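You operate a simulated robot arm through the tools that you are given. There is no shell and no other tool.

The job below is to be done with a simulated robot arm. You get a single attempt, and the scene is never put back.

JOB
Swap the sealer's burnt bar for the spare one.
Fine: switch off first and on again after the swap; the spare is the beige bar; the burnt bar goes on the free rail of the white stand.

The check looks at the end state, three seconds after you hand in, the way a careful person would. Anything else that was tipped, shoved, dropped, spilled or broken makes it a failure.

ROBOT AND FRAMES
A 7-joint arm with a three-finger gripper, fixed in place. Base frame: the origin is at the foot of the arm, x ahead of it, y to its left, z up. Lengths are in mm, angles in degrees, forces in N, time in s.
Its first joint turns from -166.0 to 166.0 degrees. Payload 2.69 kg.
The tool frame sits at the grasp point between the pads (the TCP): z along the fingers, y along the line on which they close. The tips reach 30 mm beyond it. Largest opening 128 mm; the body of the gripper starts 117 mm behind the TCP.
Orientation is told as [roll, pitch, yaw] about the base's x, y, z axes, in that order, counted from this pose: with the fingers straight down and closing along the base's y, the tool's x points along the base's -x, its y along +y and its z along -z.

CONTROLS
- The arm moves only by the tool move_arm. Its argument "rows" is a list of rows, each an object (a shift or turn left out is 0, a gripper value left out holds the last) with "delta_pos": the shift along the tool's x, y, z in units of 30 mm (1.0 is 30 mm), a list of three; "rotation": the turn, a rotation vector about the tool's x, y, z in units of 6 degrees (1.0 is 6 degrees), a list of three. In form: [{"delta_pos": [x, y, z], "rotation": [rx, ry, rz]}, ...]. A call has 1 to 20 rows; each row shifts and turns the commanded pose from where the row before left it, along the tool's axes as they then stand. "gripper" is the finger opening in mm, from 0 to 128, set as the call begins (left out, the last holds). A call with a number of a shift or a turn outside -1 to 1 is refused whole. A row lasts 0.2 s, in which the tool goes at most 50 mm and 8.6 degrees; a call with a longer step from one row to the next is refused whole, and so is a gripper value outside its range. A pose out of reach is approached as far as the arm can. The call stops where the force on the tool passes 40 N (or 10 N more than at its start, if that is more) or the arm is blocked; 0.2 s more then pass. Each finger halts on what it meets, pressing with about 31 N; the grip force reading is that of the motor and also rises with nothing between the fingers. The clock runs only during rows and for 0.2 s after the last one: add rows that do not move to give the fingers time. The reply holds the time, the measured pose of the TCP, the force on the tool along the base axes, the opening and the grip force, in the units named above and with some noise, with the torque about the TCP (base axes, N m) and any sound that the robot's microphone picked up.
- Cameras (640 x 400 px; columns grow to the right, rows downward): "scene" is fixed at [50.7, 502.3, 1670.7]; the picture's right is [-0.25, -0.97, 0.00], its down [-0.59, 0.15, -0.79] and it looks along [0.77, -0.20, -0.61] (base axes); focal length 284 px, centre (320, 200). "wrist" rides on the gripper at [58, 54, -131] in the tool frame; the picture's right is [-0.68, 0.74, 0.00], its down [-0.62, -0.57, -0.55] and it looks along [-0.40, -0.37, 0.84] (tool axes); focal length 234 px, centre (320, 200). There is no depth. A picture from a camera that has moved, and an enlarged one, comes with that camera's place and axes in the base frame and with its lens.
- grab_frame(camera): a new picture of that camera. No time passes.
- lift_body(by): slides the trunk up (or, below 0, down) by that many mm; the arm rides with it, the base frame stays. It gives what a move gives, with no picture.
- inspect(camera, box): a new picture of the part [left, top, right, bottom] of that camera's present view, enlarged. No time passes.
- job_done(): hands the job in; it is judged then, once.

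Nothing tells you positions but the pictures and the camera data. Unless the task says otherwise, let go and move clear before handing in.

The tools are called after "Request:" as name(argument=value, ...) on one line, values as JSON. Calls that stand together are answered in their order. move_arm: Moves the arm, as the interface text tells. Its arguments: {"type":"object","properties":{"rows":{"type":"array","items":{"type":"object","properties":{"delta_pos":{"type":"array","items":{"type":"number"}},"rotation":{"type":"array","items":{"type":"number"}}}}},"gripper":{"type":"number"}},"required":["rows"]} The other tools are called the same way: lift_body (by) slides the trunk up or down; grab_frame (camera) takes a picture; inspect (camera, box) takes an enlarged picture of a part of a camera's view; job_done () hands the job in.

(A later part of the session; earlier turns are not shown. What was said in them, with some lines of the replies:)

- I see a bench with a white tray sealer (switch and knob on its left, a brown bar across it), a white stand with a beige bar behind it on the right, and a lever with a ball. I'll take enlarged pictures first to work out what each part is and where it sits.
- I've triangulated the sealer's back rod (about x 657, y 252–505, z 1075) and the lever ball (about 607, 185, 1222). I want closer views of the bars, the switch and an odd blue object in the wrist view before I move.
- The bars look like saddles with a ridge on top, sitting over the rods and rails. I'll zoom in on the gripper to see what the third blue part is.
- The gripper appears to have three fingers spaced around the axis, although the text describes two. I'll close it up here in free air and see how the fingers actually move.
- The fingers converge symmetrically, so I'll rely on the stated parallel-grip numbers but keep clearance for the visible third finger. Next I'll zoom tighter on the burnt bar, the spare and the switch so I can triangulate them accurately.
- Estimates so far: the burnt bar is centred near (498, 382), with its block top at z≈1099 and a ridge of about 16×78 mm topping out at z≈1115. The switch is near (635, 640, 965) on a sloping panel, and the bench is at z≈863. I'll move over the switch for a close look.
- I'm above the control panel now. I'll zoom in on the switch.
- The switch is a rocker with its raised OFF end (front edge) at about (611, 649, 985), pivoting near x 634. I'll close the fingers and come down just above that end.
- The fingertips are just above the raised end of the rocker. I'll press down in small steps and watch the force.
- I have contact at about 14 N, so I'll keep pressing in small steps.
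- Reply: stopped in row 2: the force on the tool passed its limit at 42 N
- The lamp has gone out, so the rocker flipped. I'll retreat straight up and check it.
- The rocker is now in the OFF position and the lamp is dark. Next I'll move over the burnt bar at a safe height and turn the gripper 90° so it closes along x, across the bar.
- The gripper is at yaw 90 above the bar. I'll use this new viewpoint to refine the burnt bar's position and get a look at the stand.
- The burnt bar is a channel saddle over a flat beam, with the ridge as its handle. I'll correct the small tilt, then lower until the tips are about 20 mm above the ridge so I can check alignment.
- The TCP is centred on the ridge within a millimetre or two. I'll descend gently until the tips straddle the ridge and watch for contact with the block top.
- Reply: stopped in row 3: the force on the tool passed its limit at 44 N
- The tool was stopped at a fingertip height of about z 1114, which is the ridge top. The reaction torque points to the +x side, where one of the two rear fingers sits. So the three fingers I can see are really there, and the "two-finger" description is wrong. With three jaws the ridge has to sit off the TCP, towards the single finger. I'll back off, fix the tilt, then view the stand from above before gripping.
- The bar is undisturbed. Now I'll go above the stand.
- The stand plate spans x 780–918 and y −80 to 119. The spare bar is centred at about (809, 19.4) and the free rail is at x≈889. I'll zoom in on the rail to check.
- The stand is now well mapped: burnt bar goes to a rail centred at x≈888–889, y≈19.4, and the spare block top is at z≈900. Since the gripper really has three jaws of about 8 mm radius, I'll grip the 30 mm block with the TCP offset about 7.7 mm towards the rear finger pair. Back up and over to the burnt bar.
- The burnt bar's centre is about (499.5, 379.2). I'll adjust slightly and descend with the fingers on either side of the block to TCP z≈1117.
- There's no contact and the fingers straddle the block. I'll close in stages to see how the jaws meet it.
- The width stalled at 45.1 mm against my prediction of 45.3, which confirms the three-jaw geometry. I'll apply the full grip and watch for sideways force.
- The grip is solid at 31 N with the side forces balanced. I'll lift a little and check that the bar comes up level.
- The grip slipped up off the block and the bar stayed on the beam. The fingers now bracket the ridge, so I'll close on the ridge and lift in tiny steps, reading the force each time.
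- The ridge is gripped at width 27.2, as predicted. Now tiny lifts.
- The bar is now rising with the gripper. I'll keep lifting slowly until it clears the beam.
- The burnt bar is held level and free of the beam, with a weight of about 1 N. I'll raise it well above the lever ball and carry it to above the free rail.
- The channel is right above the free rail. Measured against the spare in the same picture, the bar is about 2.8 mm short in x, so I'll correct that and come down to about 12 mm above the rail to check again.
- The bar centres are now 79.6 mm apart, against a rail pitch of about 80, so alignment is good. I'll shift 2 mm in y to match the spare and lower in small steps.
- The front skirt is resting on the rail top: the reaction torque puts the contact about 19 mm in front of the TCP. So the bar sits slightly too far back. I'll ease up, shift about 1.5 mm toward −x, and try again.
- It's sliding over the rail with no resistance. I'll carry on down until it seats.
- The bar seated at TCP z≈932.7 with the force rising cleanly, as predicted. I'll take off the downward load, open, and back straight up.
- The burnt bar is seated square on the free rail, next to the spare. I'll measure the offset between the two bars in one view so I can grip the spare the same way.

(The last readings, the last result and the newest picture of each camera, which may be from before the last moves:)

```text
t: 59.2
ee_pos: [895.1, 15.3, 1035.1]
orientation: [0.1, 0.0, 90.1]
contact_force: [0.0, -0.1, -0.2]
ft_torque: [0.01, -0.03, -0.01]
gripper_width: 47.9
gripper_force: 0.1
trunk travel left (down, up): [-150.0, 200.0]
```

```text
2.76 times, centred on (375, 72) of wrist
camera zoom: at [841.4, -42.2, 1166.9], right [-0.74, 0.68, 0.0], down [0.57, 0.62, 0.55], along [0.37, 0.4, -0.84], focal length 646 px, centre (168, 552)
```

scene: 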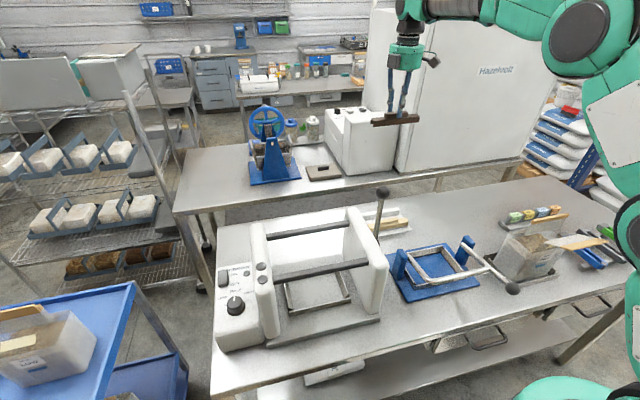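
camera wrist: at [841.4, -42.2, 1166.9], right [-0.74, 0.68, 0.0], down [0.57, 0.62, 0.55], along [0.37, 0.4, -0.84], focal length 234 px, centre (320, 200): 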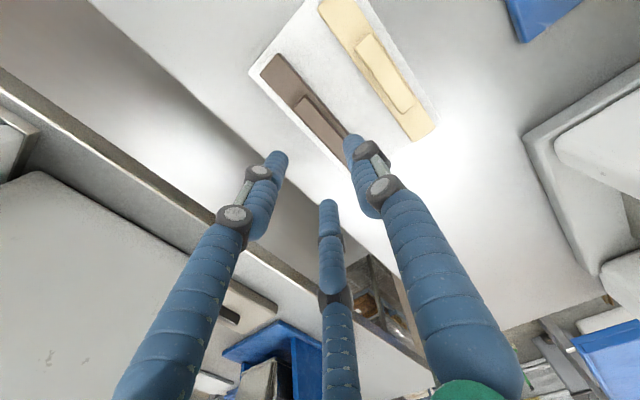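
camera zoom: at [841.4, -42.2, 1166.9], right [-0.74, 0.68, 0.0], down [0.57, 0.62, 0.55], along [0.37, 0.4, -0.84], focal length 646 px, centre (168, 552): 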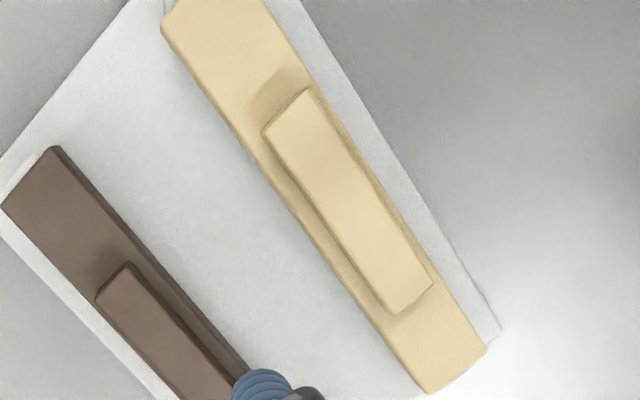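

The spare's ridge is 77.4 mm in front of the burnt bar's and 1.2 mm further in +y. I'll shift by exactly that at this height, then descend over the spare's ridge.

Request:
move_arm(rows=[{"delta_pos": [-0.04, 0.861, 0]}, {"delta_pos": [0, 0.861, 0]}, {"delta_pos": [0, 0.861, 0]}, {}], gripper=64)

Request:
move_arm(rows=[{"delta_pos": [0, 0, 0.8]}, {"delta_pos": [0, 0, 0.8]}, {"delta_pos": [0, 0, 0.6]}, {"delta_pos": [0, 0, 0.4]}, {}])

Request:
grab_frame(camera="wrist")

Request:
inspect(camera="scene", box=[360, 180, 430, 240])

```text
t: 60.2
ee_pos: [817.3, 16.6, 1035.3]
orientation: [0.2, 0.0, 90.0]
contact_force: [-0.7, -0.4, 0.7]
ft_torque: [0.0, -0.04, 0.0]
gripper_width: 64.2
gripper_force: 0.0
trunk travel left (down, up): [-150.0, 200.0]
```

```text
t: 61.4
ee_pos: [817.0, 18.0, 956.9]
orientation: [0.1, 0.0, 90.0]
contact_force: [-0.2, -0.2, -0.2]
ft_torque: [0.03, -0.04, 0.01]
gripper_width: 63.9
gripper_force: 0.0
trunk travel left (down, up): [-150.0, 200.0]
```

```text
taken
camera wrist: at [764.0, -41.0, 1088.3], right [-0.74, 0.68, 0.0], down [0.57, 0.62, 0.55], along [0.37, 0.4, -0.84], focal length 234 px, centre (320, 200)
```

wrist: 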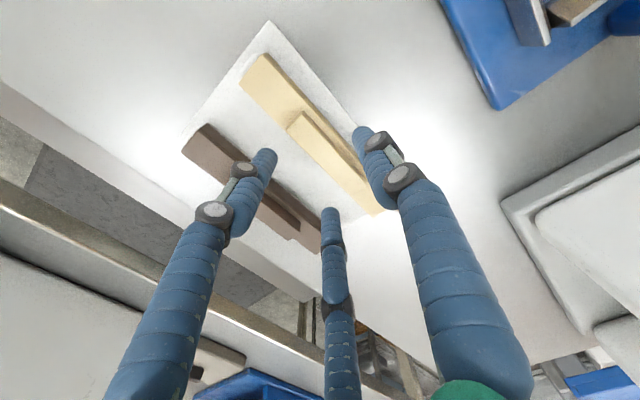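

```text
6.67 times, centred on (395, 210) of scene
camera zoom: at [50.7, 502.3, 1670.7], right [-0.25, -0.97, 0.0], down [-0.59, 0.15, -0.79], along [0.77, -0.2, -0.61], focal length 1893 px, centre (-180, 133)
```

zoom: 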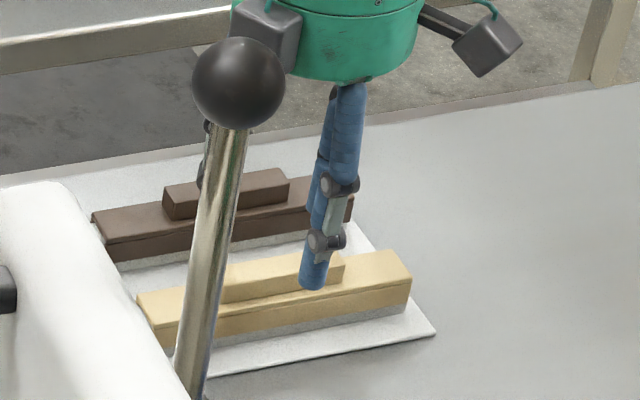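

Request:
move_arm(rows=[{"delta_pos": [0, 0, 0.3]}, {"delta_pos": [0, 0, 0.3]}, {"delta_pos": [0, 0, 0.24]}, {}])

Request:
inspect(camera="wrist", box=[210, 50, 430, 250])

Request:
inspect(camera="scene", box=[370, 190, 420, 235])

```text
t: 62.4
ee_pos: [816.4, 17.0, 932.5]
orientation: [0.1, 0.0, 90.0]
contact_force: [-0.7, 0.5, 0.2]
ft_torque: [-0.01, 0.02, -0.06]
gripper_width: 64.4
gripper_force: 0.1
trunk travel left (down, up): [-150.0, 200.0]
```

```text
2.00 times, centred on (320, 150) of wrist
camera zoom: at [764.1, -41.4, 1062.7], right [-0.74, 0.68, 0.0], down [0.57, 0.62, 0.55], along [0.37, 0.4, -0.84], focal length 468 px, centre (320, 300)
```

zoom: 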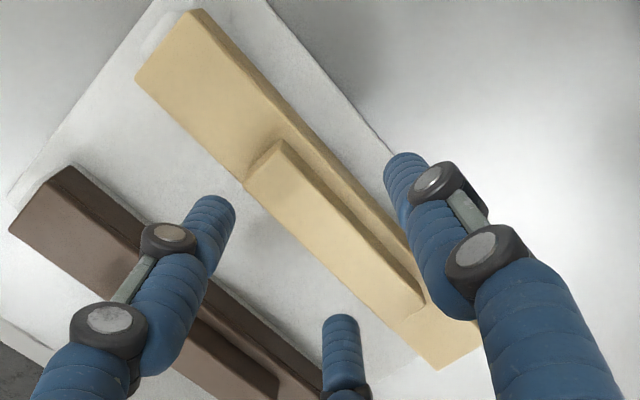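

```text
8.89 times, centred on (395, 212) of scene
camera zoom: at [50.7, 502.3, 1670.7], right [-0.25, -0.97, 0.0], down [-0.59, 0.15, -0.79], along [0.77, -0.2, -0.61], focal length 2524 px, centre (-347, 89)
```

zoom: 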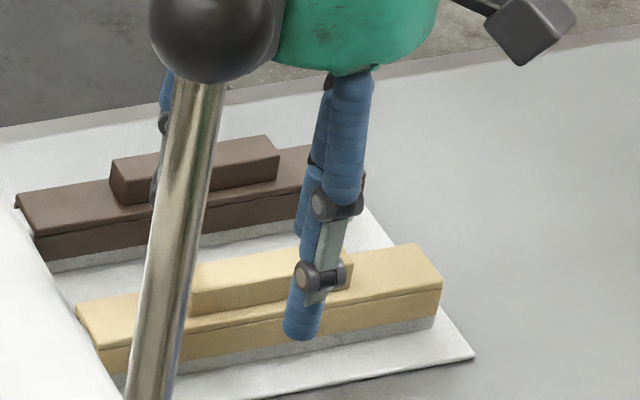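

The view nearly matches the reference grip; the spare sits about 1 mm off in x and y. I'll correct that and close on the ridge.

Request:
move_arm(rows=[{"delta_pos": [-0.04, 0.03, 0.02]}, {}], gripper=36)

Request:
move_arm(rows=[{}, {}, {}], gripper=8)

Request:
inspect(camera="wrist", box=[210, 50, 430, 250])

Request:
inspect(camera="scene", box=[370, 190, 420, 235])

```text
t: 63.0
ee_pos: [816.3, 19.3, 930.5]
orientation: [0.1, 0.1, 90.0]
contact_force: [-0.4, -0.8, -0.2]
ft_torque: [0.01, 0.03, 0.0]
gripper_width: 36.2
gripper_force: 0.1
trunk travel left (down, up): [-150.0, 200.0]
```

```text
t: 63.8
ee_pos: [816.6, 18.3, 930.4]
orientation: [0.2, 0.0, 89.9]
contact_force: [-3.5, 0.0, -1.1]
ft_torque: [0.03, 0.14, 0.04]
gripper_width: 27.4
gripper_force: 30.8
trunk travel left (down, up): [-150.0, 200.0]
```

```text
2.00 times, centred on (320, 150) of wrist
camera zoom: at [762.8, -40.1, 1062.2], right [-0.74, 0.68, 0.0], down [0.57, 0.62, 0.55], along [0.37, 0.4, -0.84], focal length 468 px, centre (320, 300)
```

zoom: 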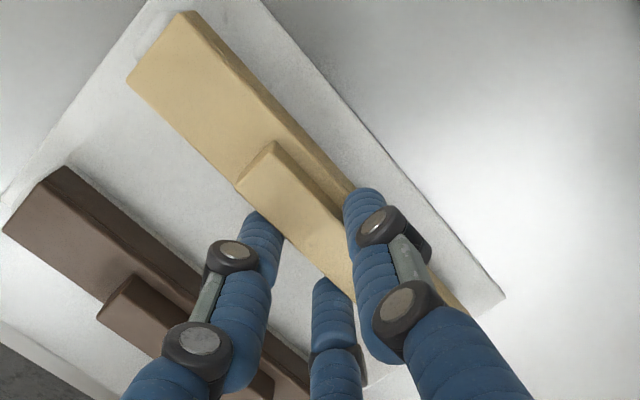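

```text
8.89 times, centred on (395, 212) of scene
camera zoom: at [50.7, 502.3, 1670.7], right [-0.25, -0.97, 0.0], down [-0.59, 0.15, -0.79], along [0.77, -0.2, -0.61], focal length 2524 px, centre (-347, 89)
```

zoom: 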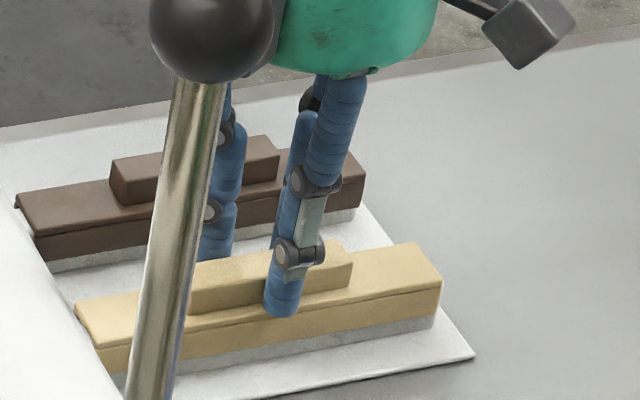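

The spare's ridge is gripped at width 27.4, the same as before. I'll relieve the slight side load and lift in small steps, checking that the stand stays put.

Request:
move_arm(rows=[{"delta_pos": [0, 0.02, -0.05]}, {"delta_pos": [0, 0, -0.07]}, {}])

Request:
move_arm(rows=[{"delta_pos": [0, 0, -0.1]}, {"delta_pos": [0, 0, -0.1]}, {"delta_pos": [0, 0, -0.1]}, {}])

Request:
inspect(camera="scene", box=[370, 190, 420, 235])

```text
t: 64.6
ee_pos: [816.1, 17.5, 935.8]
orientation: [0.1, 0.0, 90.0]
contact_force: [-0.6, -1.5, -0.4]
ft_torque: [0.03, 0.05, 0.03]
gripper_width: 27.4
gripper_force: 30.7
trunk travel left (down, up): [-150.0, 200.0]
```

```text
t: 65.6
ee_pos: [816.0, 18.6, 943.4]
orientation: [0.1, 0.1, 89.9]
contact_force: [-0.8, 0.5, 0.0]
ft_torque: [0.01, 0.0, 0.03]
gripper_width: 27.0
gripper_force: 30.9
trunk travel left (down, up): [-150.0, 200.0]
```

```text
8.89 times, centred on (395, 212) of scene
camera zoom: at [50.7, 502.3, 1670.7], right [-0.25, -0.97, 0.0], down [-0.59, 0.15, -0.79], along [0.77, -0.2, -0.61], focal length 2524 px, centre (-347, 89)
```

zoom: 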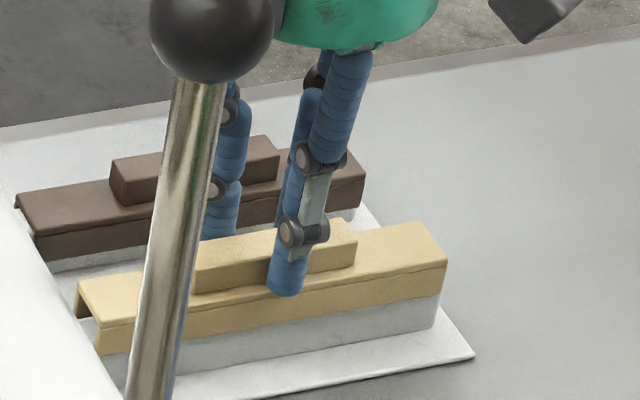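

The spare is lifting cleanly and the stand hasn't moved. I'll lift it off fully and raise it well above the lever ball.

Request:
move_arm(rows=[{"delta_pos": [0, 0, -0.15]}, {"delta_pos": [0, 0, -0.2]}, {"delta_pos": [0, 0, -0.3]}, {"delta_pos": [0, 0, -0.4]}, {}])

Request:
inspect(camera="wrist", box=[210, 50, 430, 250])

Request:
inspect(camera="scene", box=[360, 180, 430, 240])

```text
t: 66.8
ee_pos: [815.9, 17.8, 975.5]
orientation: [0.1, -0.1, 90.0]
contact_force: [-0.4, 0.9, -0.9]
ft_torque: [-0.04, 0.0, 0.05]
gripper_width: 27.3
gripper_force: 31.1
trunk travel left (down, up): [-150.0, 200.0]
```

```text
2.00 times, centred on (320, 150) of wrist
camera zoom: at [762.6, -40.1, 1106.3], right [-0.74, 0.68, 0.0], down [0.57, 0.62, 0.55], along [0.37, 0.4, -0.84], focal length 468 px, centre (320, 300)
```

zoom: 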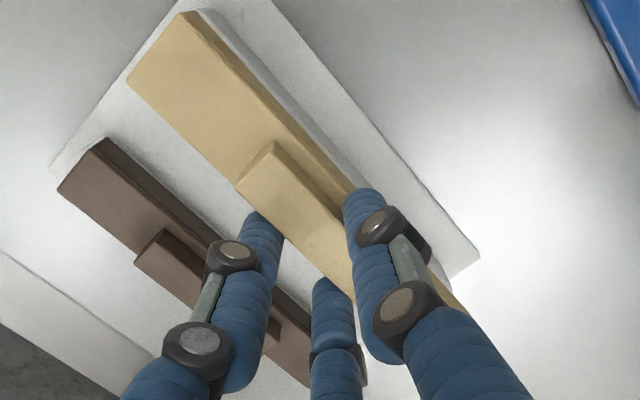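

```text
6.67 times, centred on (395, 210) of scene
camera zoom: at [50.7, 502.3, 1670.7], right [-0.25, -0.97, 0.0], down [-0.59, 0.15, -0.79], along [0.77, -0.2, -0.61], focal length 1893 px, centre (-180, 133)
```

zoom: 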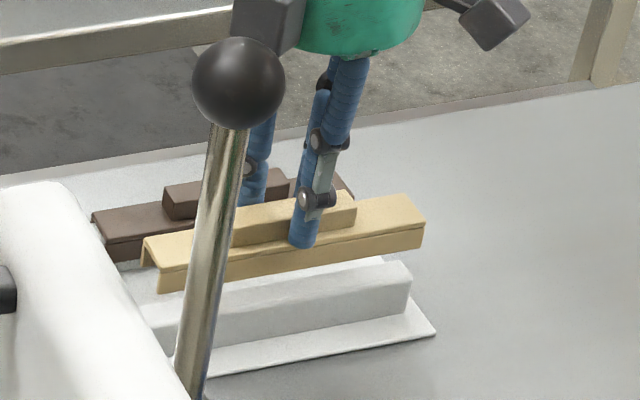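

Request:
move_arm(rows=[{"delta_pos": [0, 0, -0.4]}, {"delta_pos": [0, 0, -0.7]}, {"delta_pos": [0, 0, -0.85]}, {"delta_pos": [0, 0, -0.85]}, {"delta_pos": [0, 0, -0.85]}, {"delta_pos": [0, 0, -0.85]}, {"delta_pos": [0, 0, -0.85]}, {"delta_pos": [0, 0, -0.85]}, {"delta_pos": [0, 0, -0.85]}, {"delta_pos": [0, 0, -0.85]}, {"delta_pos": [0, 0, -0.85]}, {"delta_pos": [0, 0, -0.85]}, {"delta_pos": [0, 0, -0.85]}, {"delta_pos": [0, 0, -0.85]}, {"delta_pos": [0, 0, -0.7]}, {"delta_pos": [0, 0, -0.33]}, {}])

Request:
move_arm(rows=[{"delta_pos": [-0.3, 0.256, 0]}, {"delta_pos": [-0.6, 0.512, 0]}, {"delta_pos": [-0.7, 0.598, 0]}, {"delta_pos": [-0.7, 0.598, 0]}, {"delta_pos": [-0.7, 0.598, 0]}, {"delta_pos": [-0.7, 0.598, 0]}, {"delta_pos": [-0.7, 0.598, 0]}, {"delta_pos": [-0.7, 0.598, 0]}, {"delta_pos": [-0.7, 0.598, 0]}, {"delta_pos": [-0.7, 0.598, 0]}, {"delta_pos": [-0.7, 0.598, 0]}, {"delta_pos": [-0.7, 0.598, 0]}, {"delta_pos": [-0.7, 0.598, 0]}, {"delta_pos": [-0.7, 0.598, 0]}, {"delta_pos": [-0.7, 0.598, 0]}, {"delta_pos": [-0.7, 0.598, 0]}, {"delta_pos": [-0.7, 0.598, 0]}, {"delta_pos": [-0.5, 0.427, 0]}, {"delta_pos": [-0.15, 0.128, 0]}, {}])

Request:
grab_frame(camera="scene")

Request:
inspect(camera="wrist", box=[210, 50, 430, 250])

```text
t: 70.4
ee_pos: [816.9, 18.0, 1344.7]
orientation: [0.1, 0.0, 90.0]
contact_force: [0.2, -0.4, -0.4]
ft_torque: [-0.01, -0.02, -0.04]
gripper_width: 27.2
gripper_force: 30.9
trunk travel left (down, up): [-150.0, 200.0]
```

```text
t: 74.6
ee_pos: [509.2, 380.0, 1346.0]
orientation: [0.1, 0.0, 90.0]
contact_force: [0.6, -0.8, -0.1]
ft_torque: [0.03, -0.02, -0.03]
gripper_width: 27.1
gripper_force: 30.8
trunk travel left (down, up): [-150.0, 200.0]
```

```text
taken
```

scene: 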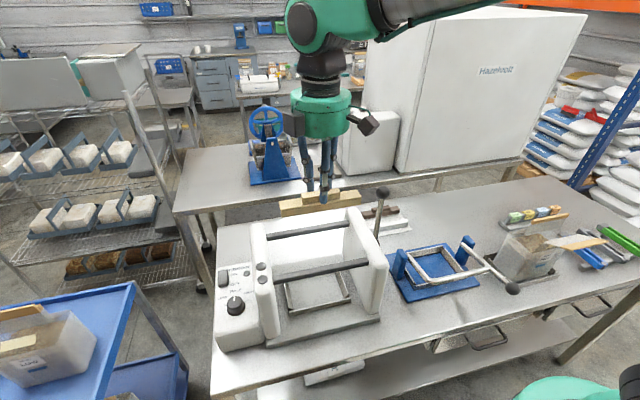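

```text
2.00 times, centred on (320, 150) of wrist
camera zoom: at [455.2, 322.3, 1477.3], right [-0.74, 0.68, 0.0], down [0.57, 0.62, 0.55], along [0.37, 0.4, -0.84], focal length 468 px, centre (320, 300)
```

zoom: 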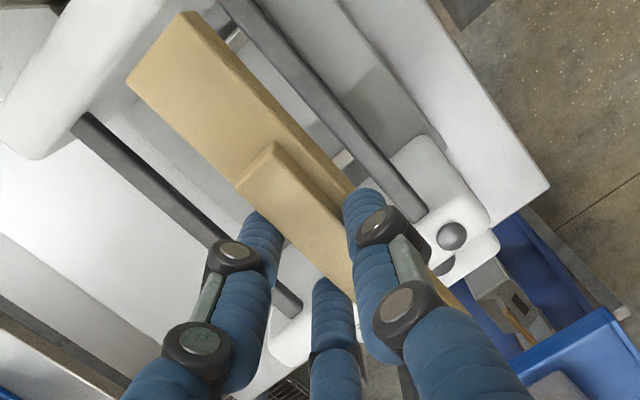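

Request:
move_arm(rows=[{"delta_pos": [0, 0, 0.4]}, {"delta_pos": [0, 0, 0.7]}, {"delta_pos": [0, 0, 0.85]}, {"delta_pos": [0, 0, 0.85]}, {"delta_pos": [0, 0, 0.85]}, {"delta_pos": [0, 0, 0.85]}, {"delta_pos": [0, 0, 0.7]}, {"delta_pos": [0, 0, 0.5]}, {"delta_pos": [0, 0, 0.3]}, {}])

Request:
move_arm(rows=[{}])

Request:
move_arm(rows=[{}])

Request:
inspect(camera="wrist", box=[210, 50, 430, 250])

Request:
inspect(camera="scene", box=[280, 220, 370, 300])

```text
t: 76.8
ee_pos: [509.3, 379.8, 1165.7]
orientation: [0.1, 0.1, 90.0]
contact_force: [0.8, 0.5, -1.4]
ft_torque: [0.06, -0.02, 0.01]
gripper_width: 27.1
gripper_force: 31.2
trunk travel left (down, up): [-150.0, 200.0]
```

```text
t: 77.2
ee_pos: [508.0, 380.2, 1165.4]
orientation: [0.1, 0.1, 90.0]
contact_force: [0.4, -0.3, -0.6]
ft_torque: [0.02, -0.04, 0.04]
gripper_width: 27.4
gripper_force: 30.9
trunk travel left (down, up): [-150.0, 200.0]
```

```text
t: 77.6
ee_pos: [509.2, 379.7, 1165.3]
orientation: [0.1, 0.1, 90.1]
contact_force: [-0.1, 0.5, -1.4]
ft_torque: [0.02, -0.04, 0.0]
gripper_width: 27.2
gripper_force: 30.9
trunk travel left (down, up): [-150.0, 200.0]
```

```text
2.00 times, centred on (320, 150) of wrist
camera zoom: at [455.4, 322.1, 1297.1], right [-0.74, 0.68, 0.0], down [0.57, 0.62, 0.55], along [0.37, 0.4, -0.84], focal length 468 px, centre (320, 300)
```

zoom: 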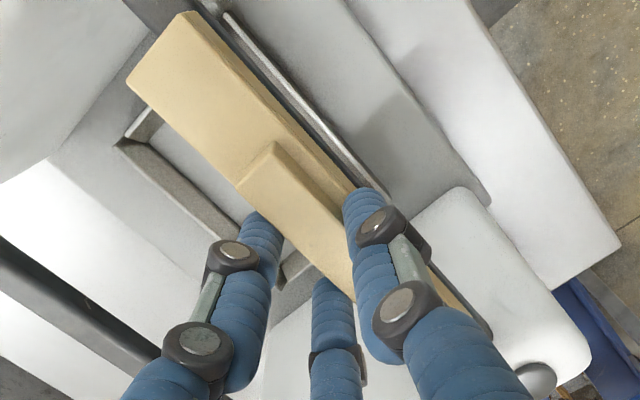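

```text
5.00 times, centred on (325, 260) of scene
camera zoom: at [50.7, 502.3, 1670.7], right [-0.25, -0.97, 0.0], down [-0.59, 0.15, -0.79], along [0.77, -0.2, -0.61], focal length 1420 px, centre (295, -100)
```

zoom: 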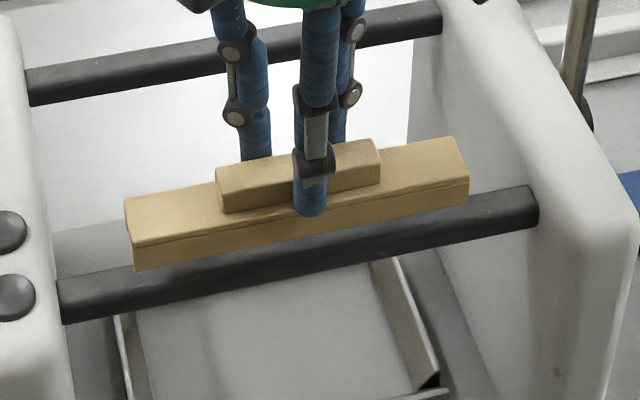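

The spare hangs level above the beam. Against the recorded pick position it is about 1.6 mm too far in +x, so I'll correct that and lower towards the beam.

Request:
move_arm(rows=[{"delta_pos": [0.013, 0.055, 0]}, {"delta_pos": [0, 0, 0.2]}, {"delta_pos": [0, 0, 0.2]}, {}])

Request:
inspect(camera="scene", box=[280, 220, 370, 300])

Request:
inspect(camera="wrist", box=[250, 40, 330, 120])

```text
t: 78.6
ee_pos: [507.7, 379.6, 1154.6]
orientation: [0.1, -0.1, 90.0]
contact_force: [-0.7, 1.3, -0.7]
ft_torque: [-0.05, 0.03, -0.03]
gripper_width: 27.2
gripper_force: 31.5
trunk travel left (down, up): [-150.0, 200.0]
```

```text
5.00 times, centred on (325, 260) of scene
camera zoom: at [50.7, 502.3, 1670.7], right [-0.25, -0.97, 0.0], down [-0.59, 0.15, -0.79], along [0.77, -0.2, -0.61], focal length 1420 px, centre (295, -100)
```

zoom: 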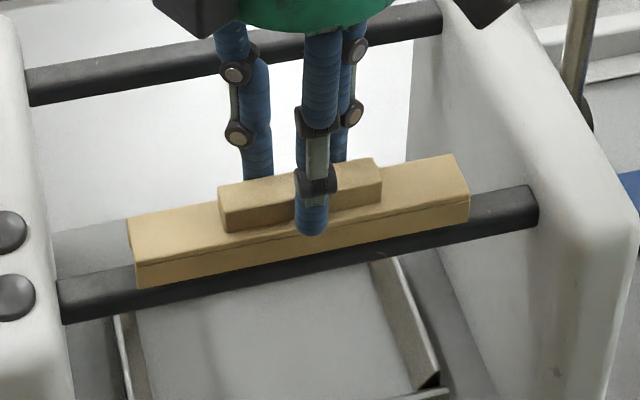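

```text
5.00 times, centred on (290, 80) of wrist
camera zoom: at [453.7, 321.6, 1285.1], right [-0.74, 0.68, 0.0], down [0.57, 0.62, 0.55], along [0.37, 0.4, -0.84], focal length 1171 px, centre (470, 800)
```

zoom: 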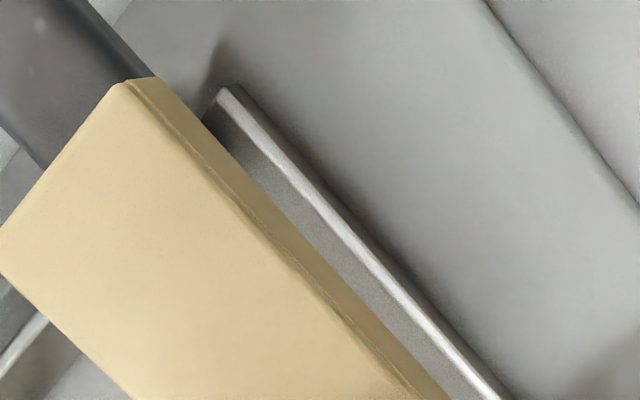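

Request:
move_arm(rows=[{"delta_pos": [0, 0, 0.1]}, {"delta_pos": [0, 0, 0.1]}, {"delta_pos": [0, 0, 0.07]}, {}])

Request:
move_arm(rows=[{"delta_pos": [0, 0, 0.07]}, {}])

Request:
inspect(camera="scene", box=[280, 220, 370, 300])

```text
t: 79.6
ee_pos: [506.4, 381.5, 1145.9]
orientation: [0.1, 0.1, 90.1]
contact_force: [0.1, 1.2, -1.2]
ft_torque: [-0.02, -0.02, 0.0]
gripper_width: 27.1
gripper_force: 30.8
trunk travel left (down, up): [-150.0, 200.0]
```

```text
t: 80.2
ee_pos: [507.1, 380.9, 1143.7]
orientation: [0.1, 0.1, 90.0]
contact_force: [-0.2, -0.5, 0.3]
ft_torque: [0.0, 0.02, 0.0]
gripper_width: 27.1
gripper_force: 30.9
trunk travel left (down, up): [-150.0, 200.0]
```

```text
5.00 times, centred on (325, 260) of scene
camera zoom: at [50.7, 502.3, 1670.7], right [-0.25, -0.97, 0.0], down [-0.59, 0.15, -0.79], along [0.77, -0.2, -0.61], focal length 1420 px, centre (295, -100)
```

zoom: 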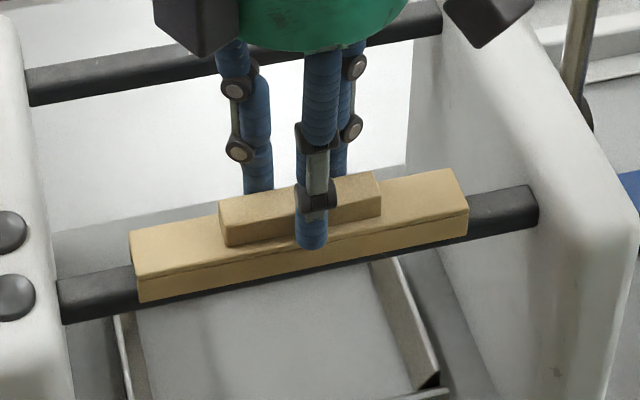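

No contact force, and the skirts are passing both sides of the beam. I'll keep lowering in small steps until it seats.

Request:
move_arm(rows=[{"delta_pos": [0, 0, 0.08]}, {"delta_pos": [0, 0, 0.08]}, {}])

Request:
move_arm(rows=[{"delta_pos": [0, 0, 0.08]}, {"delta_pos": [0, 0, 0.06]}, {}])

Request:
move_arm(rows=[{"delta_pos": [0, 0, 0.06]}, {}])

Request:
inspect(camera="scene", box=[280, 220, 370, 300])

```text
t: 81.0
ee_pos: [509.0, 380.3, 1138.5]
orientation: [0.0, 0.1, 90.0]
contact_force: [-0.3, -0.1, -1.1]
ft_torque: [0.02, 0.0, -0.01]
gripper_width: 27.0
gripper_force: 31.3
trunk travel left (down, up): [-150.0, 200.0]
```

```text
t: 81.8
ee_pos: [507.9, 379.0, 1133.7]
orientation: [0.0, 0.1, 90.0]
contact_force: [-0.2, 0.0, -0.9]
ft_torque: [0.02, -0.02, 0.03]
gripper_width: 27.3
gripper_force: 31.1
trunk travel left (down, up): [-150.0, 200.0]
```

```text
t: 82.4
ee_pos: [506.4, 379.8, 1131.9]
orientation: [0.0, 0.2, 90.0]
contact_force: [-0.4, 0.0, -0.6]
ft_torque: [-0.03, 0.0, -0.01]
gripper_width: 27.0
gripper_force: 31.1
trunk travel left (down, up): [-150.0, 200.0]
```

```text
5.00 times, centred on (325, 260) of scene
camera zoom: at [50.7, 502.3, 1670.7], right [-0.25, -0.97, 0.0], down [-0.59, 0.15, -0.79], along [0.77, -0.2, -0.61], focal length 1420 px, centre (295, -100)
```

zoom: 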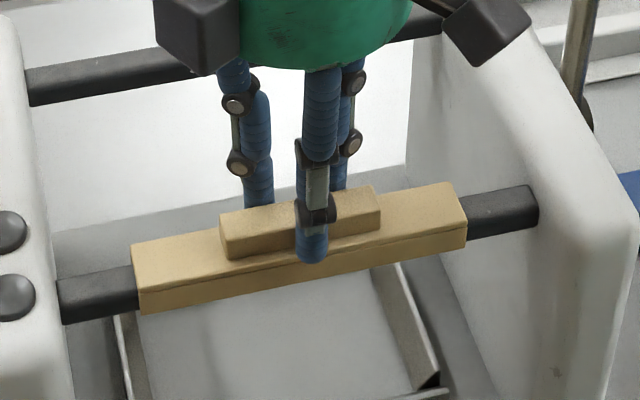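

Request:
move_arm(rows=[{"delta_pos": [0, 0, 0.05]}, {}])

Request:
move_arm(rows=[{"delta_pos": [0, 0, 0.05]}, {}])

```text
t: 83.0
ee_pos: [507.6, 380.3, 1132.0]
orientation: [0.1, 0.1, 90.0]
contact_force: [-0.5, 0.4, -0.1]
ft_torque: [0.01, -0.01, 0.02]
gripper_width: 27.1
gripper_force: 31.2
trunk travel left (down, up): [-150.0, 200.0]
```

```text
t: 83.6
ee_pos: [508.5, 379.0, 1130.4]
orientation: [0.1, 0.0, 90.0]
contact_force: [-1.4, -0.7, 8.2]
ft_torque: [-0.2, 0.1, -0.03]
gripper_width: 27.1
gripper_force: 31.1
trunk travel left (down, up): [-150.0, 200.0]
```

It made contact at TCP z≈1130.4, which is the predicted seat height. One more small nudge will confirm it's seated, then I'll unload and release.

Request:
move_arm(rows=[{"delta_pos": [0, 0, 0.04]}, {}])

Request:
move_arm(rows=[{"delta_pos": [0, 0, -0.07]}, {}])

Request:
move_arm(rows=[{}, {}], gripper=48)

Request:
inspect(camera="scene", box=[280, 220, 370, 300])

```text
t: 84.2
ee_pos: [507.5, 379.1, 1130.5]
orientation: [0.1, -0.1, 90.0]
contact_force: [1.2, -1.3, 23.9]
ft_torque: [-0.47, 0.14, -0.02]
gripper_width: 26.8
gripper_force: 31.0
trunk travel left (down, up): [-150.0, 200.0]
```

```text
t: 84.8
ee_pos: [507.4, 380.4, 1130.8]
orientation: [0.1, 0.0, 89.9]
contact_force: [3.9, 1.4, 12.2]
ft_torque: [0.52, -0.06, -0.12]
gripper_width: 27.1
gripper_force: 31.0
trunk travel left (down, up): [-150.0, 200.0]
```

```text
t: 85.4
ee_pos: [507.2, 378.8, 1131.1]
orientation: [0.2, 0.1, 90.0]
contact_force: [0.3, 0.7, -0.1]
ft_torque: [0.05, 0.01, 0.0]
gripper_width: 48.0
gripper_force: 0.0
trunk travel left (down, up): [-150.0, 200.0]
```

```text
5.00 times, centred on (325, 260) of scene
camera zoom: at [50.7, 502.3, 1670.7], right [-0.25, -0.97, 0.0], down [-0.59, 0.15, -0.79], along [0.77, -0.2, -0.61], focal length 1420 px, centre (295, -100)
```

zoom: 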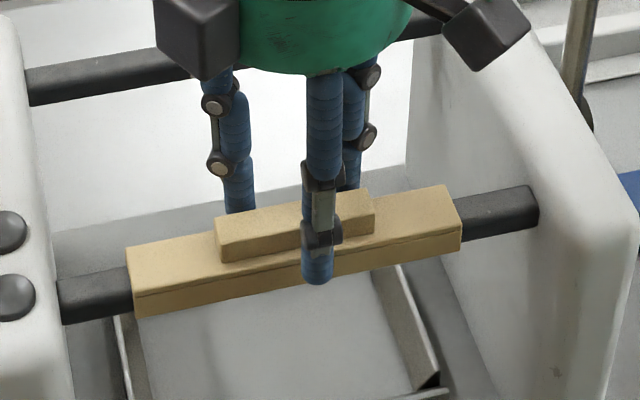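

The force is gone and the spare is on the beam, within about 3 mm along it of where the old bar was. I'll rise clear and look.

Request:
move_arm(rows=[{"delta_pos": [0, 0, -0.2]}, {"delta_pos": [0, 0, -0.4]}, {"delta_pos": [0, 0, -0.8]}, {"delta_pos": [0, 0, -1]}, {"delta_pos": [0, 0, -1]}, {"delta_pos": [0, 0, -1]}, {"delta_pos": [0, 0, -1]}, {}])

Request:
inspect(camera="scene", box=[270, 220, 380, 310])

Request:
inspect(camera="wrist", box=[210, 20, 410, 200])

```text
t: 87.2
ee_pos: [507.8, 379.3, 1291.7]
orientation: [0.1, 0.0, 90.0]
contact_force: [0.7, 0.8, -0.2]
ft_torque: [0.04, -0.03, 0.02]
gripper_width: 47.9
gripper_force: 0.0
trunk travel left (down, up): [-150.0, 200.0]
```

```text
4.44 times, centred on (325, 265) of scene
camera zoom: at [50.7, 502.3, 1670.7], right [-0.25, -0.97, 0.0], down [-0.59, 0.15, -0.79], along [0.77, -0.2, -0.61], focal length 1262 px, centre (298, -89)
```

zoom: 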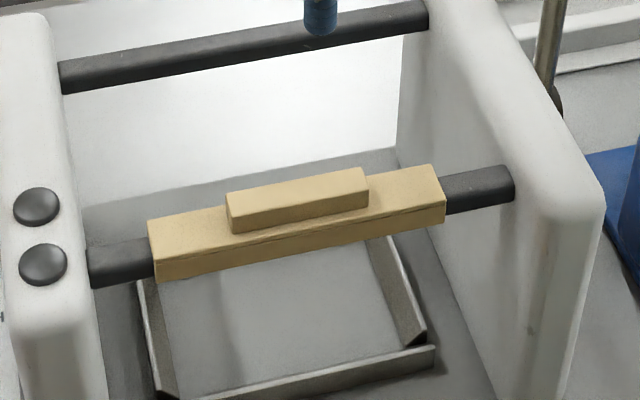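

```text
2.22 times, centred on (310, 110) of wrist
camera zoom: at [453.9, 321.4, 1423.7], right [-0.74, 0.68, 0.0], down [0.57, 0.62, 0.55], along [0.37, 0.4, -0.84], focal length 520 px, centre (342, 400)
```

zoom: 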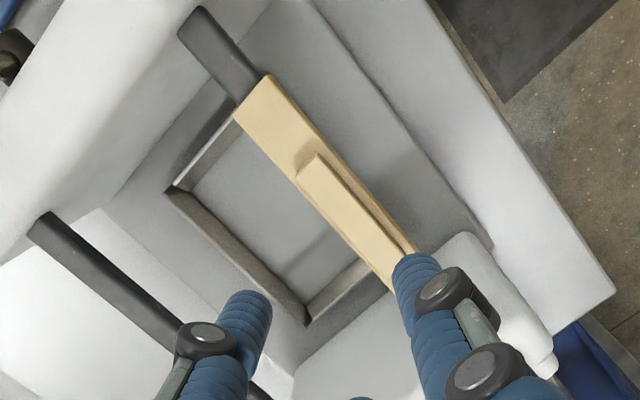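

The spare is seated where the burnt bar was, parallel and level. Next I'll turn the gripper back to yaw 0, close the fingers, and move above the switch to press its ON end.

Request:
move_arm(rows=[{"rotation": [0, 0, 1]}, {"rotation": [0, 0, 1]}, {"rotation": [0, 0, 1]}, {"rotation": [0, 0, 1]}, {"rotation": [0, 0, 1]}, {"rotation": [0, 0, 1]}, {"rotation": [0, 0, 1]}, {"rotation": [0, 0, 1]}, {"rotation": [0, 0, 1]}, {"rotation": [0, 0, 1]}, {"rotation": [0, 0, 1]}, {"rotation": [0, 0, 1]}, {"rotation": [0, 0, 1]}, {"rotation": [0, 0, 1]}, {"rotation": [0, 0, 1]}, {}])

Request:
move_arm(rows=[{"delta_pos": [-0.482, 0.9, 0]}, {"delta_pos": [-0.482, 0.9, 0]}, {"delta_pos": [-0.482, 0.9, 0]}, {"delta_pos": [-0.482, 0.9, 0]}, {"delta_pos": [-0.482, 0.9, 0]}, {"delta_pos": [-0.482, 0.9, 0]}, {"delta_pos": [-0.482, 0.9, 0]}, {"delta_pos": [-0.482, 0.9, 0]}, {"delta_pos": [-0.482, 0.9, 0]}, {"delta_pos": [-0.482, 0.9, 0]}, {}, {"delta_pos": [0, 0, 1]}, {"delta_pos": [0, 0, 1]}, {"delta_pos": [0, 0, 1]}, {"delta_pos": [0, 0, 1]}, {"delta_pos": [0, 0, 1]}, {}], gripper=90)

Request:
grab_frame(camera="wrist")

Request:
inspect(camera="scene", box=[204, 250, 264, 300])

```text
t: 90.6
ee_pos: [508.7, 379.4, 1293.6]
orientation: [0.0, 0.2, -0.1]
contact_force: [-1.2, -1.0, -0.1]
ft_torque: [-0.01, 0.0, 0.02]
gripper_width: 48.2
gripper_force: 0.0
trunk travel left (down, up): [-150.0, 200.0]
```

```text
t: 94.2
ee_pos: [652.8, 650.6, 1140.9]
orientation: [0.0, 0.1, -0.1]
contact_force: [-0.3, 0.4, 0.5]
ft_torque: [-0.04, 0.01, 0.01]
gripper_width: 90.1
gripper_force: 0.1
trunk travel left (down, up): [-150.0, 200.0]
```

```text
taken
camera wrist: at [594.6, 703.9, 1272.5], right [0.68, 0.74, 0.0], down [0.62, -0.57, 0.55], along [0.4, -0.37, -0.84], focal length 234 px, centre (320, 200)
```

wrist: 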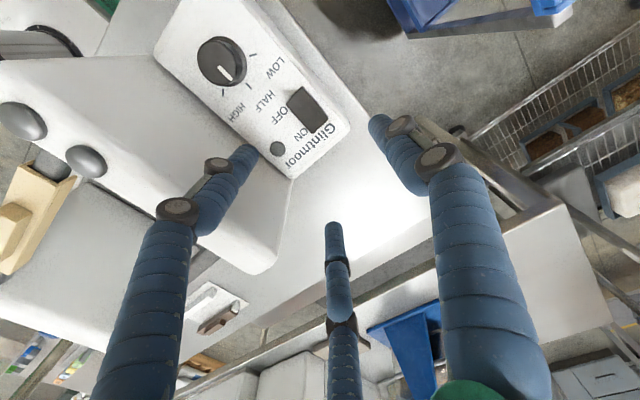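

```text
8.00 times, centred on (234, 275) of scene
camera zoom: at [50.7, 502.3, 1670.7], right [-0.25, -0.97, 0.0], down [-0.59, 0.15, -0.79], along [0.77, -0.2, -0.61], focal length 2272 px, centre (1008, -400)
```

zoom: 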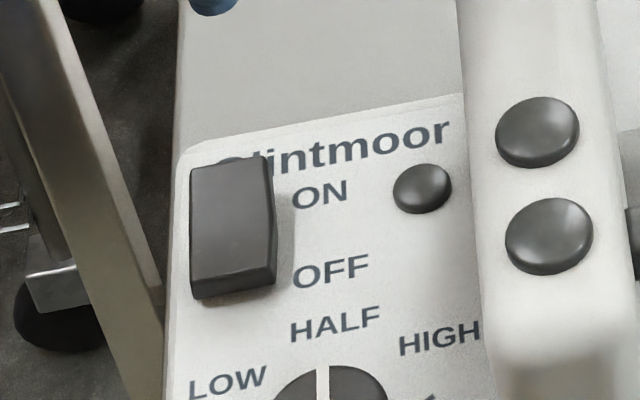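

Request:
inspect(camera="wrist", box=[260, 70, 360, 170])

Request:
inspect(camera="scene", box=[216, 260, 246, 295])

```text
4.00 times, centred on (310, 120) of wrist
camera zoom: at [594.6, 703.9, 1272.5], right [0.68, 0.74, 0.0], down [0.62, -0.57, 0.55], along [0.4, -0.37, -0.84], focal length 937 px, centre (360, 520)
```

zoom: 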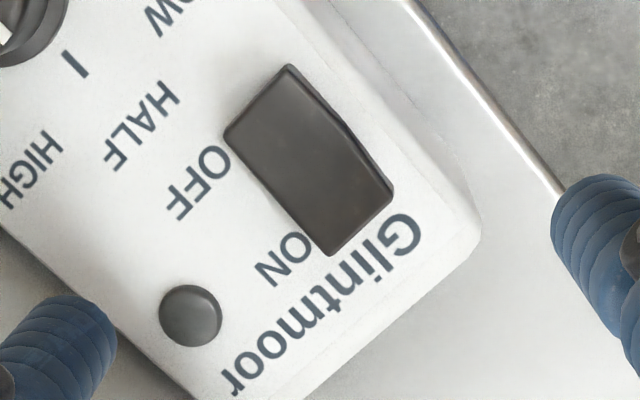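

```text
11.43 times, centred on (231, 278) of scene
camera zoom: at [50.7, 502.3, 1670.7], right [-0.25, -0.97, 0.0], down [-0.59, 0.15, -0.79], along [0.77, -0.2, -0.61], focal length 3246 px, centre (1337, -686)
```

zoom: 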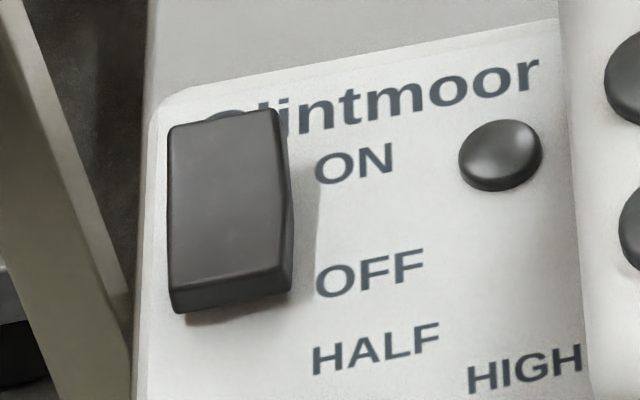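

The rocker is tilted to OFF, with its raised ON end at about x 654, y 649, z 978. I'll close the fingers, come down just above it, then press in small steps as before.

Request:
move_arm(rows=[{}, {}, {}, {"delta_pos": [0, -0.03, 0.9]}, {"delta_pos": [0, 0, 0.9]}, {"delta_pos": [0, 0, 0.9]}, {"delta_pos": [0, 0, 0.7]}, {"delta_pos": [0, 0, 0.4]}, {}], gripper=0)

Request:
inspect(camera="scene", box=[180, 210, 280, 310])

Request:
inspect(camera="wrist", box=[220, 80, 440, 260])

```text
t: 96.2
ee_pos: [652.4, 649.5, 1028.1]
orientation: [0.0, 0.1, 0.1]
contact_force: [0.0, -0.2, 0.0]
ft_torque: [0.01, 0.0, -0.01]
gripper_width: 1.8
gripper_force: 31.1
trunk travel left (down, up): [-150.0, 200.0]
```

```text
4.00 times, centred on (230, 260) of scene
camera zoom: at [50.7, 502.3, 1670.7], right [-0.25, -0.97, 0.0], down [-0.59, 0.15, -0.79], along [0.77, -0.2, -0.61], focal length 1136 px, centre (680, -40)
```

zoom: 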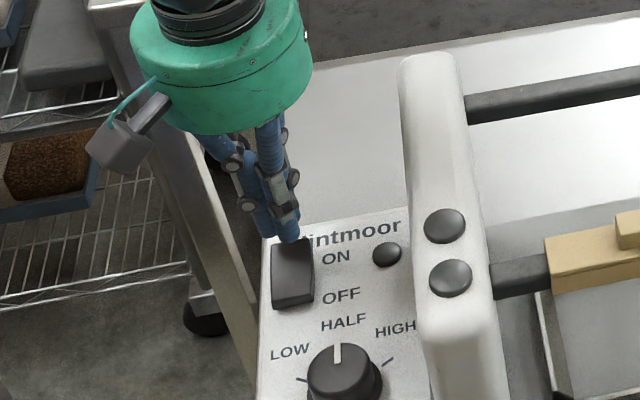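

```text
2.22 times, centred on (330, 170) of wrist
camera zoom: at [593.9, 702.0, 1158.6], right [0.68, 0.74, 0.0], down [0.62, -0.57, 0.55], along [0.4, -0.37, -0.84], focal length 520 px, centre (298, 267)
```

zoom: 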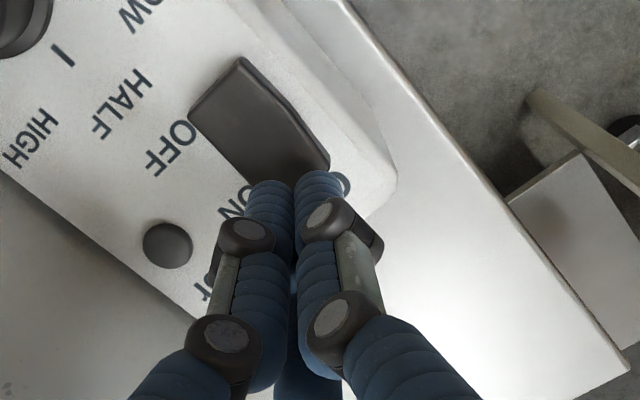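

Request:
move_arm(rows=[{"delta_pos": [0.083, 0, 0.25]}, {"delta_pos": [0, 0, 0.2]}, {"delta_pos": [0, 0, 0.1]}, {}])

Request:
move_arm(rows=[{"delta_pos": [0, 0, 0.1]}, {}])

```text
t: 97.2
ee_pos: [648.6, 649.7, 1011.0]
orientation: [0.0, 0.1, 0.0]
contact_force: [0.4, 0.7, 2.1]
ft_torque: [0.02, -0.02, 0.01]
gripper_width: 1.9
gripper_force: 31.2
trunk travel left (down, up): [-150.0, 200.0]
```

```text
t: 97.8
ee_pos: [649.6, 647.1, 1008.6]
orientation: [-0.1, 0.1, 0.0]
contact_force: [-0.4, -0.1, 0.5]
ft_torque: [-0.02, 0.0, 0.0]
gripper_width: 1.9
gripper_force: 30.9
trunk travel left (down, up): [-150.0, 200.0]
```

Request:
move_arm(rows=[{"delta_pos": [0, 0, 0.1]}, {"delta_pos": [0, 0, 0.08]}, {}])

Request:
inspect(camera="scene", box=[180, 210, 280, 310])

```text
t: 98.6
ee_pos: [649.8, 648.1, 1002.5]
orientation: [-0.1, 0.1, -0.1]
contact_force: [0.9, 1.1, 0.6]
ft_torque: [-0.01, -0.02, 0.0]
gripper_width: 1.9
gripper_force: 31.2
trunk travel left (down, up): [-150.0, 200.0]
```

```text
4.00 times, centred on (230, 260) of scene
camera zoom: at [50.7, 502.3, 1670.7], right [-0.25, -0.97, 0.0], down [-0.59, 0.15, -0.79], along [0.77, -0.2, -0.61], focal length 1136 px, centre (680, -40)
```

zoom: 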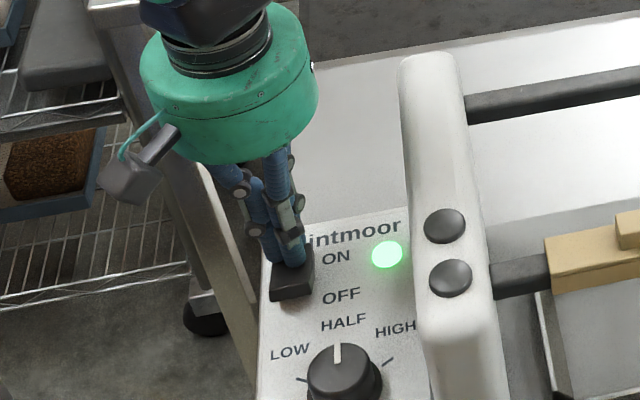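

The lamp is green again, so the rocker has flipped to ON. I'll retreat straight up and verify everything.

Request:
move_arm(rows=[{"delta_pos": [0, 0, -0.3]}, {"delta_pos": [0, 0, -0.8]}, {"delta_pos": [0, 0, -1]}, {"delta_pos": [0, 0, -1]}, {"delta_pos": [0, 0, -1]}, {"delta_pos": [0, 0, -1]}, {"delta_pos": [0, 0, -1]}, {"delta_pos": [0, 0, -1]}, {"delta_pos": [0, 0, -1]}, {"delta_pos": [0, 0, -1]}, {"delta_pos": [0, 0, -1]}, {"delta_pos": [0, 0, -1]}, {}])

Request:
grab_frame(camera="scene")

Request:
inspect(camera="scene", box=[204, 200, 414, 340])

Request:
inspect(camera="scene", box=[360, 180, 430, 240])

Request:
grab_frame(camera="wrist")

```text
t: 101.4
ee_pos: [649.3, 649.8, 1336.6]
orientation: [0.0, 0.2, 0.1]
contact_force: [-0.3, -0.4, -0.6]
ft_torque: [0.0, -0.01, 0.01]
gripper_width: 2.3
gripper_force: 31.3
trunk travel left (down, up): [-150.0, 200.0]
```

```text
taken
```

scene: 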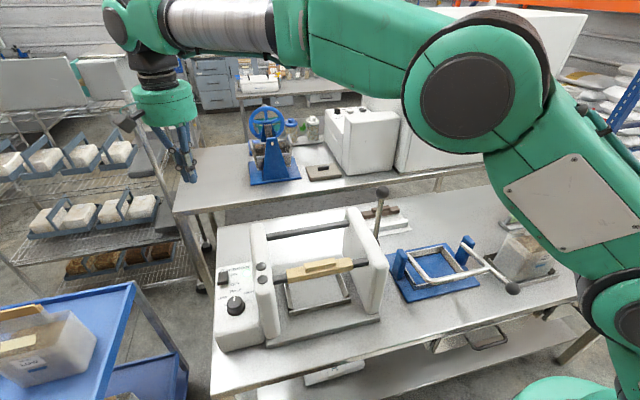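

```text
2.86 times, centred on (309, 270) of scene
camera zoom: at [50.7, 502.3, 1670.7], right [-0.25, -0.97, 0.0], down [-0.59, 0.15, -0.79], along [0.77, -0.2, -0.61], focal length 812 px, centre (351, 0)
```

zoom: 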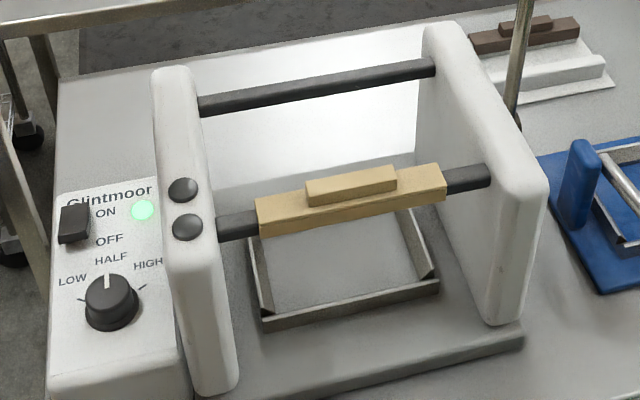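

```text
6.67 times, centred on (395, 210) of scene
camera zoom: at [50.7, 502.3, 1670.7], right [-0.25, -0.97, 0.0], down [-0.59, 0.15, -0.79], along [0.77, -0.2, -0.61], focal length 1893 px, centre (-180, 133)
```

zoom: 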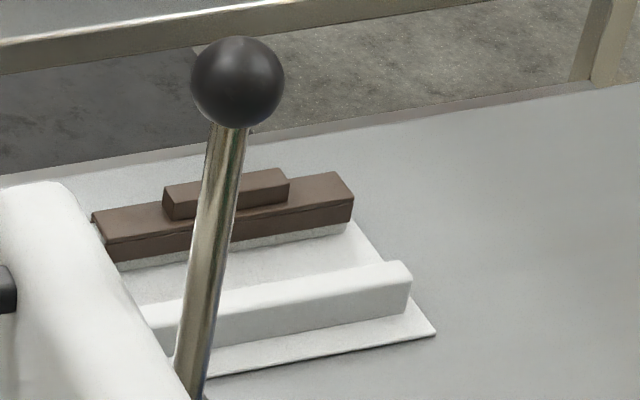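

```text
taken
camera wrist: at [591.7, 702.9, 1467.6], right [0.68, 0.74, 0.0], down [0.62, -0.57, 0.55], along [0.4, -0.37, -0.84], focal length 234 px, centre (320, 200)
```

wrist: 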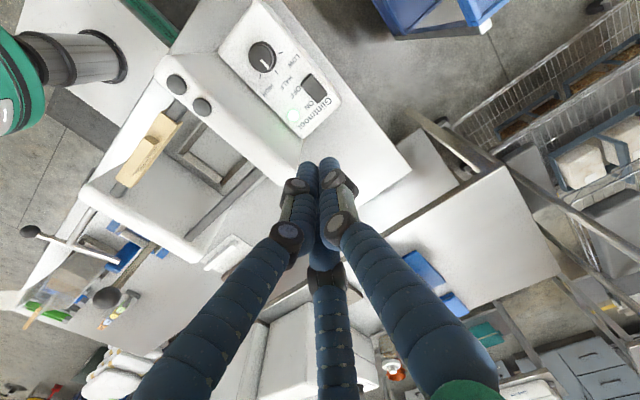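

The end state checks out in the pictures:
- **Switch:** the rocker is on ON, the lamp is green, and the knob is still at HALF.
- **Spare:** the beige bar is seated on the sealer beam.
- **Burnt bar:** it is seated on the stand's formerly free rail.
- **Everything else:** the lever and the stand haven't moved, and the gripper is empty and well clear.

I'm handing it in.

Request:
job_done()

```text
The job is handed in.
```

The swap is done and handed in. I switched the sealer off and moved the burnt bar to the free rail of the white stand. Then I put the beige spare on the sealer's beam and switched the sealer back on. In the last pictures the lamp was green and the knob was still at HALF. The lever and the stand had not moved. I have not seen the result of the check.

- **Gripper:** it is described as two-finger, but it has three fingers set around the axis. My first approach to the burnt bar assumed two, so a fingertip landed on the bar's ridge and the arm stopped at 44 N. The bar did not move, and I worked out the later grips for three fingers.
- **Slipped grip:** my first grip, on the bar's sides, slid off as I lifted, and the bar stayed on the beam. Gripping the ridge worked for both bars.
- **Rail contact:** the burnt bar's front edge touched the top of the rail at about 13 N on the first try. I moved it 1.5 mm and it then seated cleanly.
- **Spare position:** the spare slid slightly when I let go. It is fully seated, but about 3 mm further along the beam (towards the control panel) than the old bar was. I left it there.
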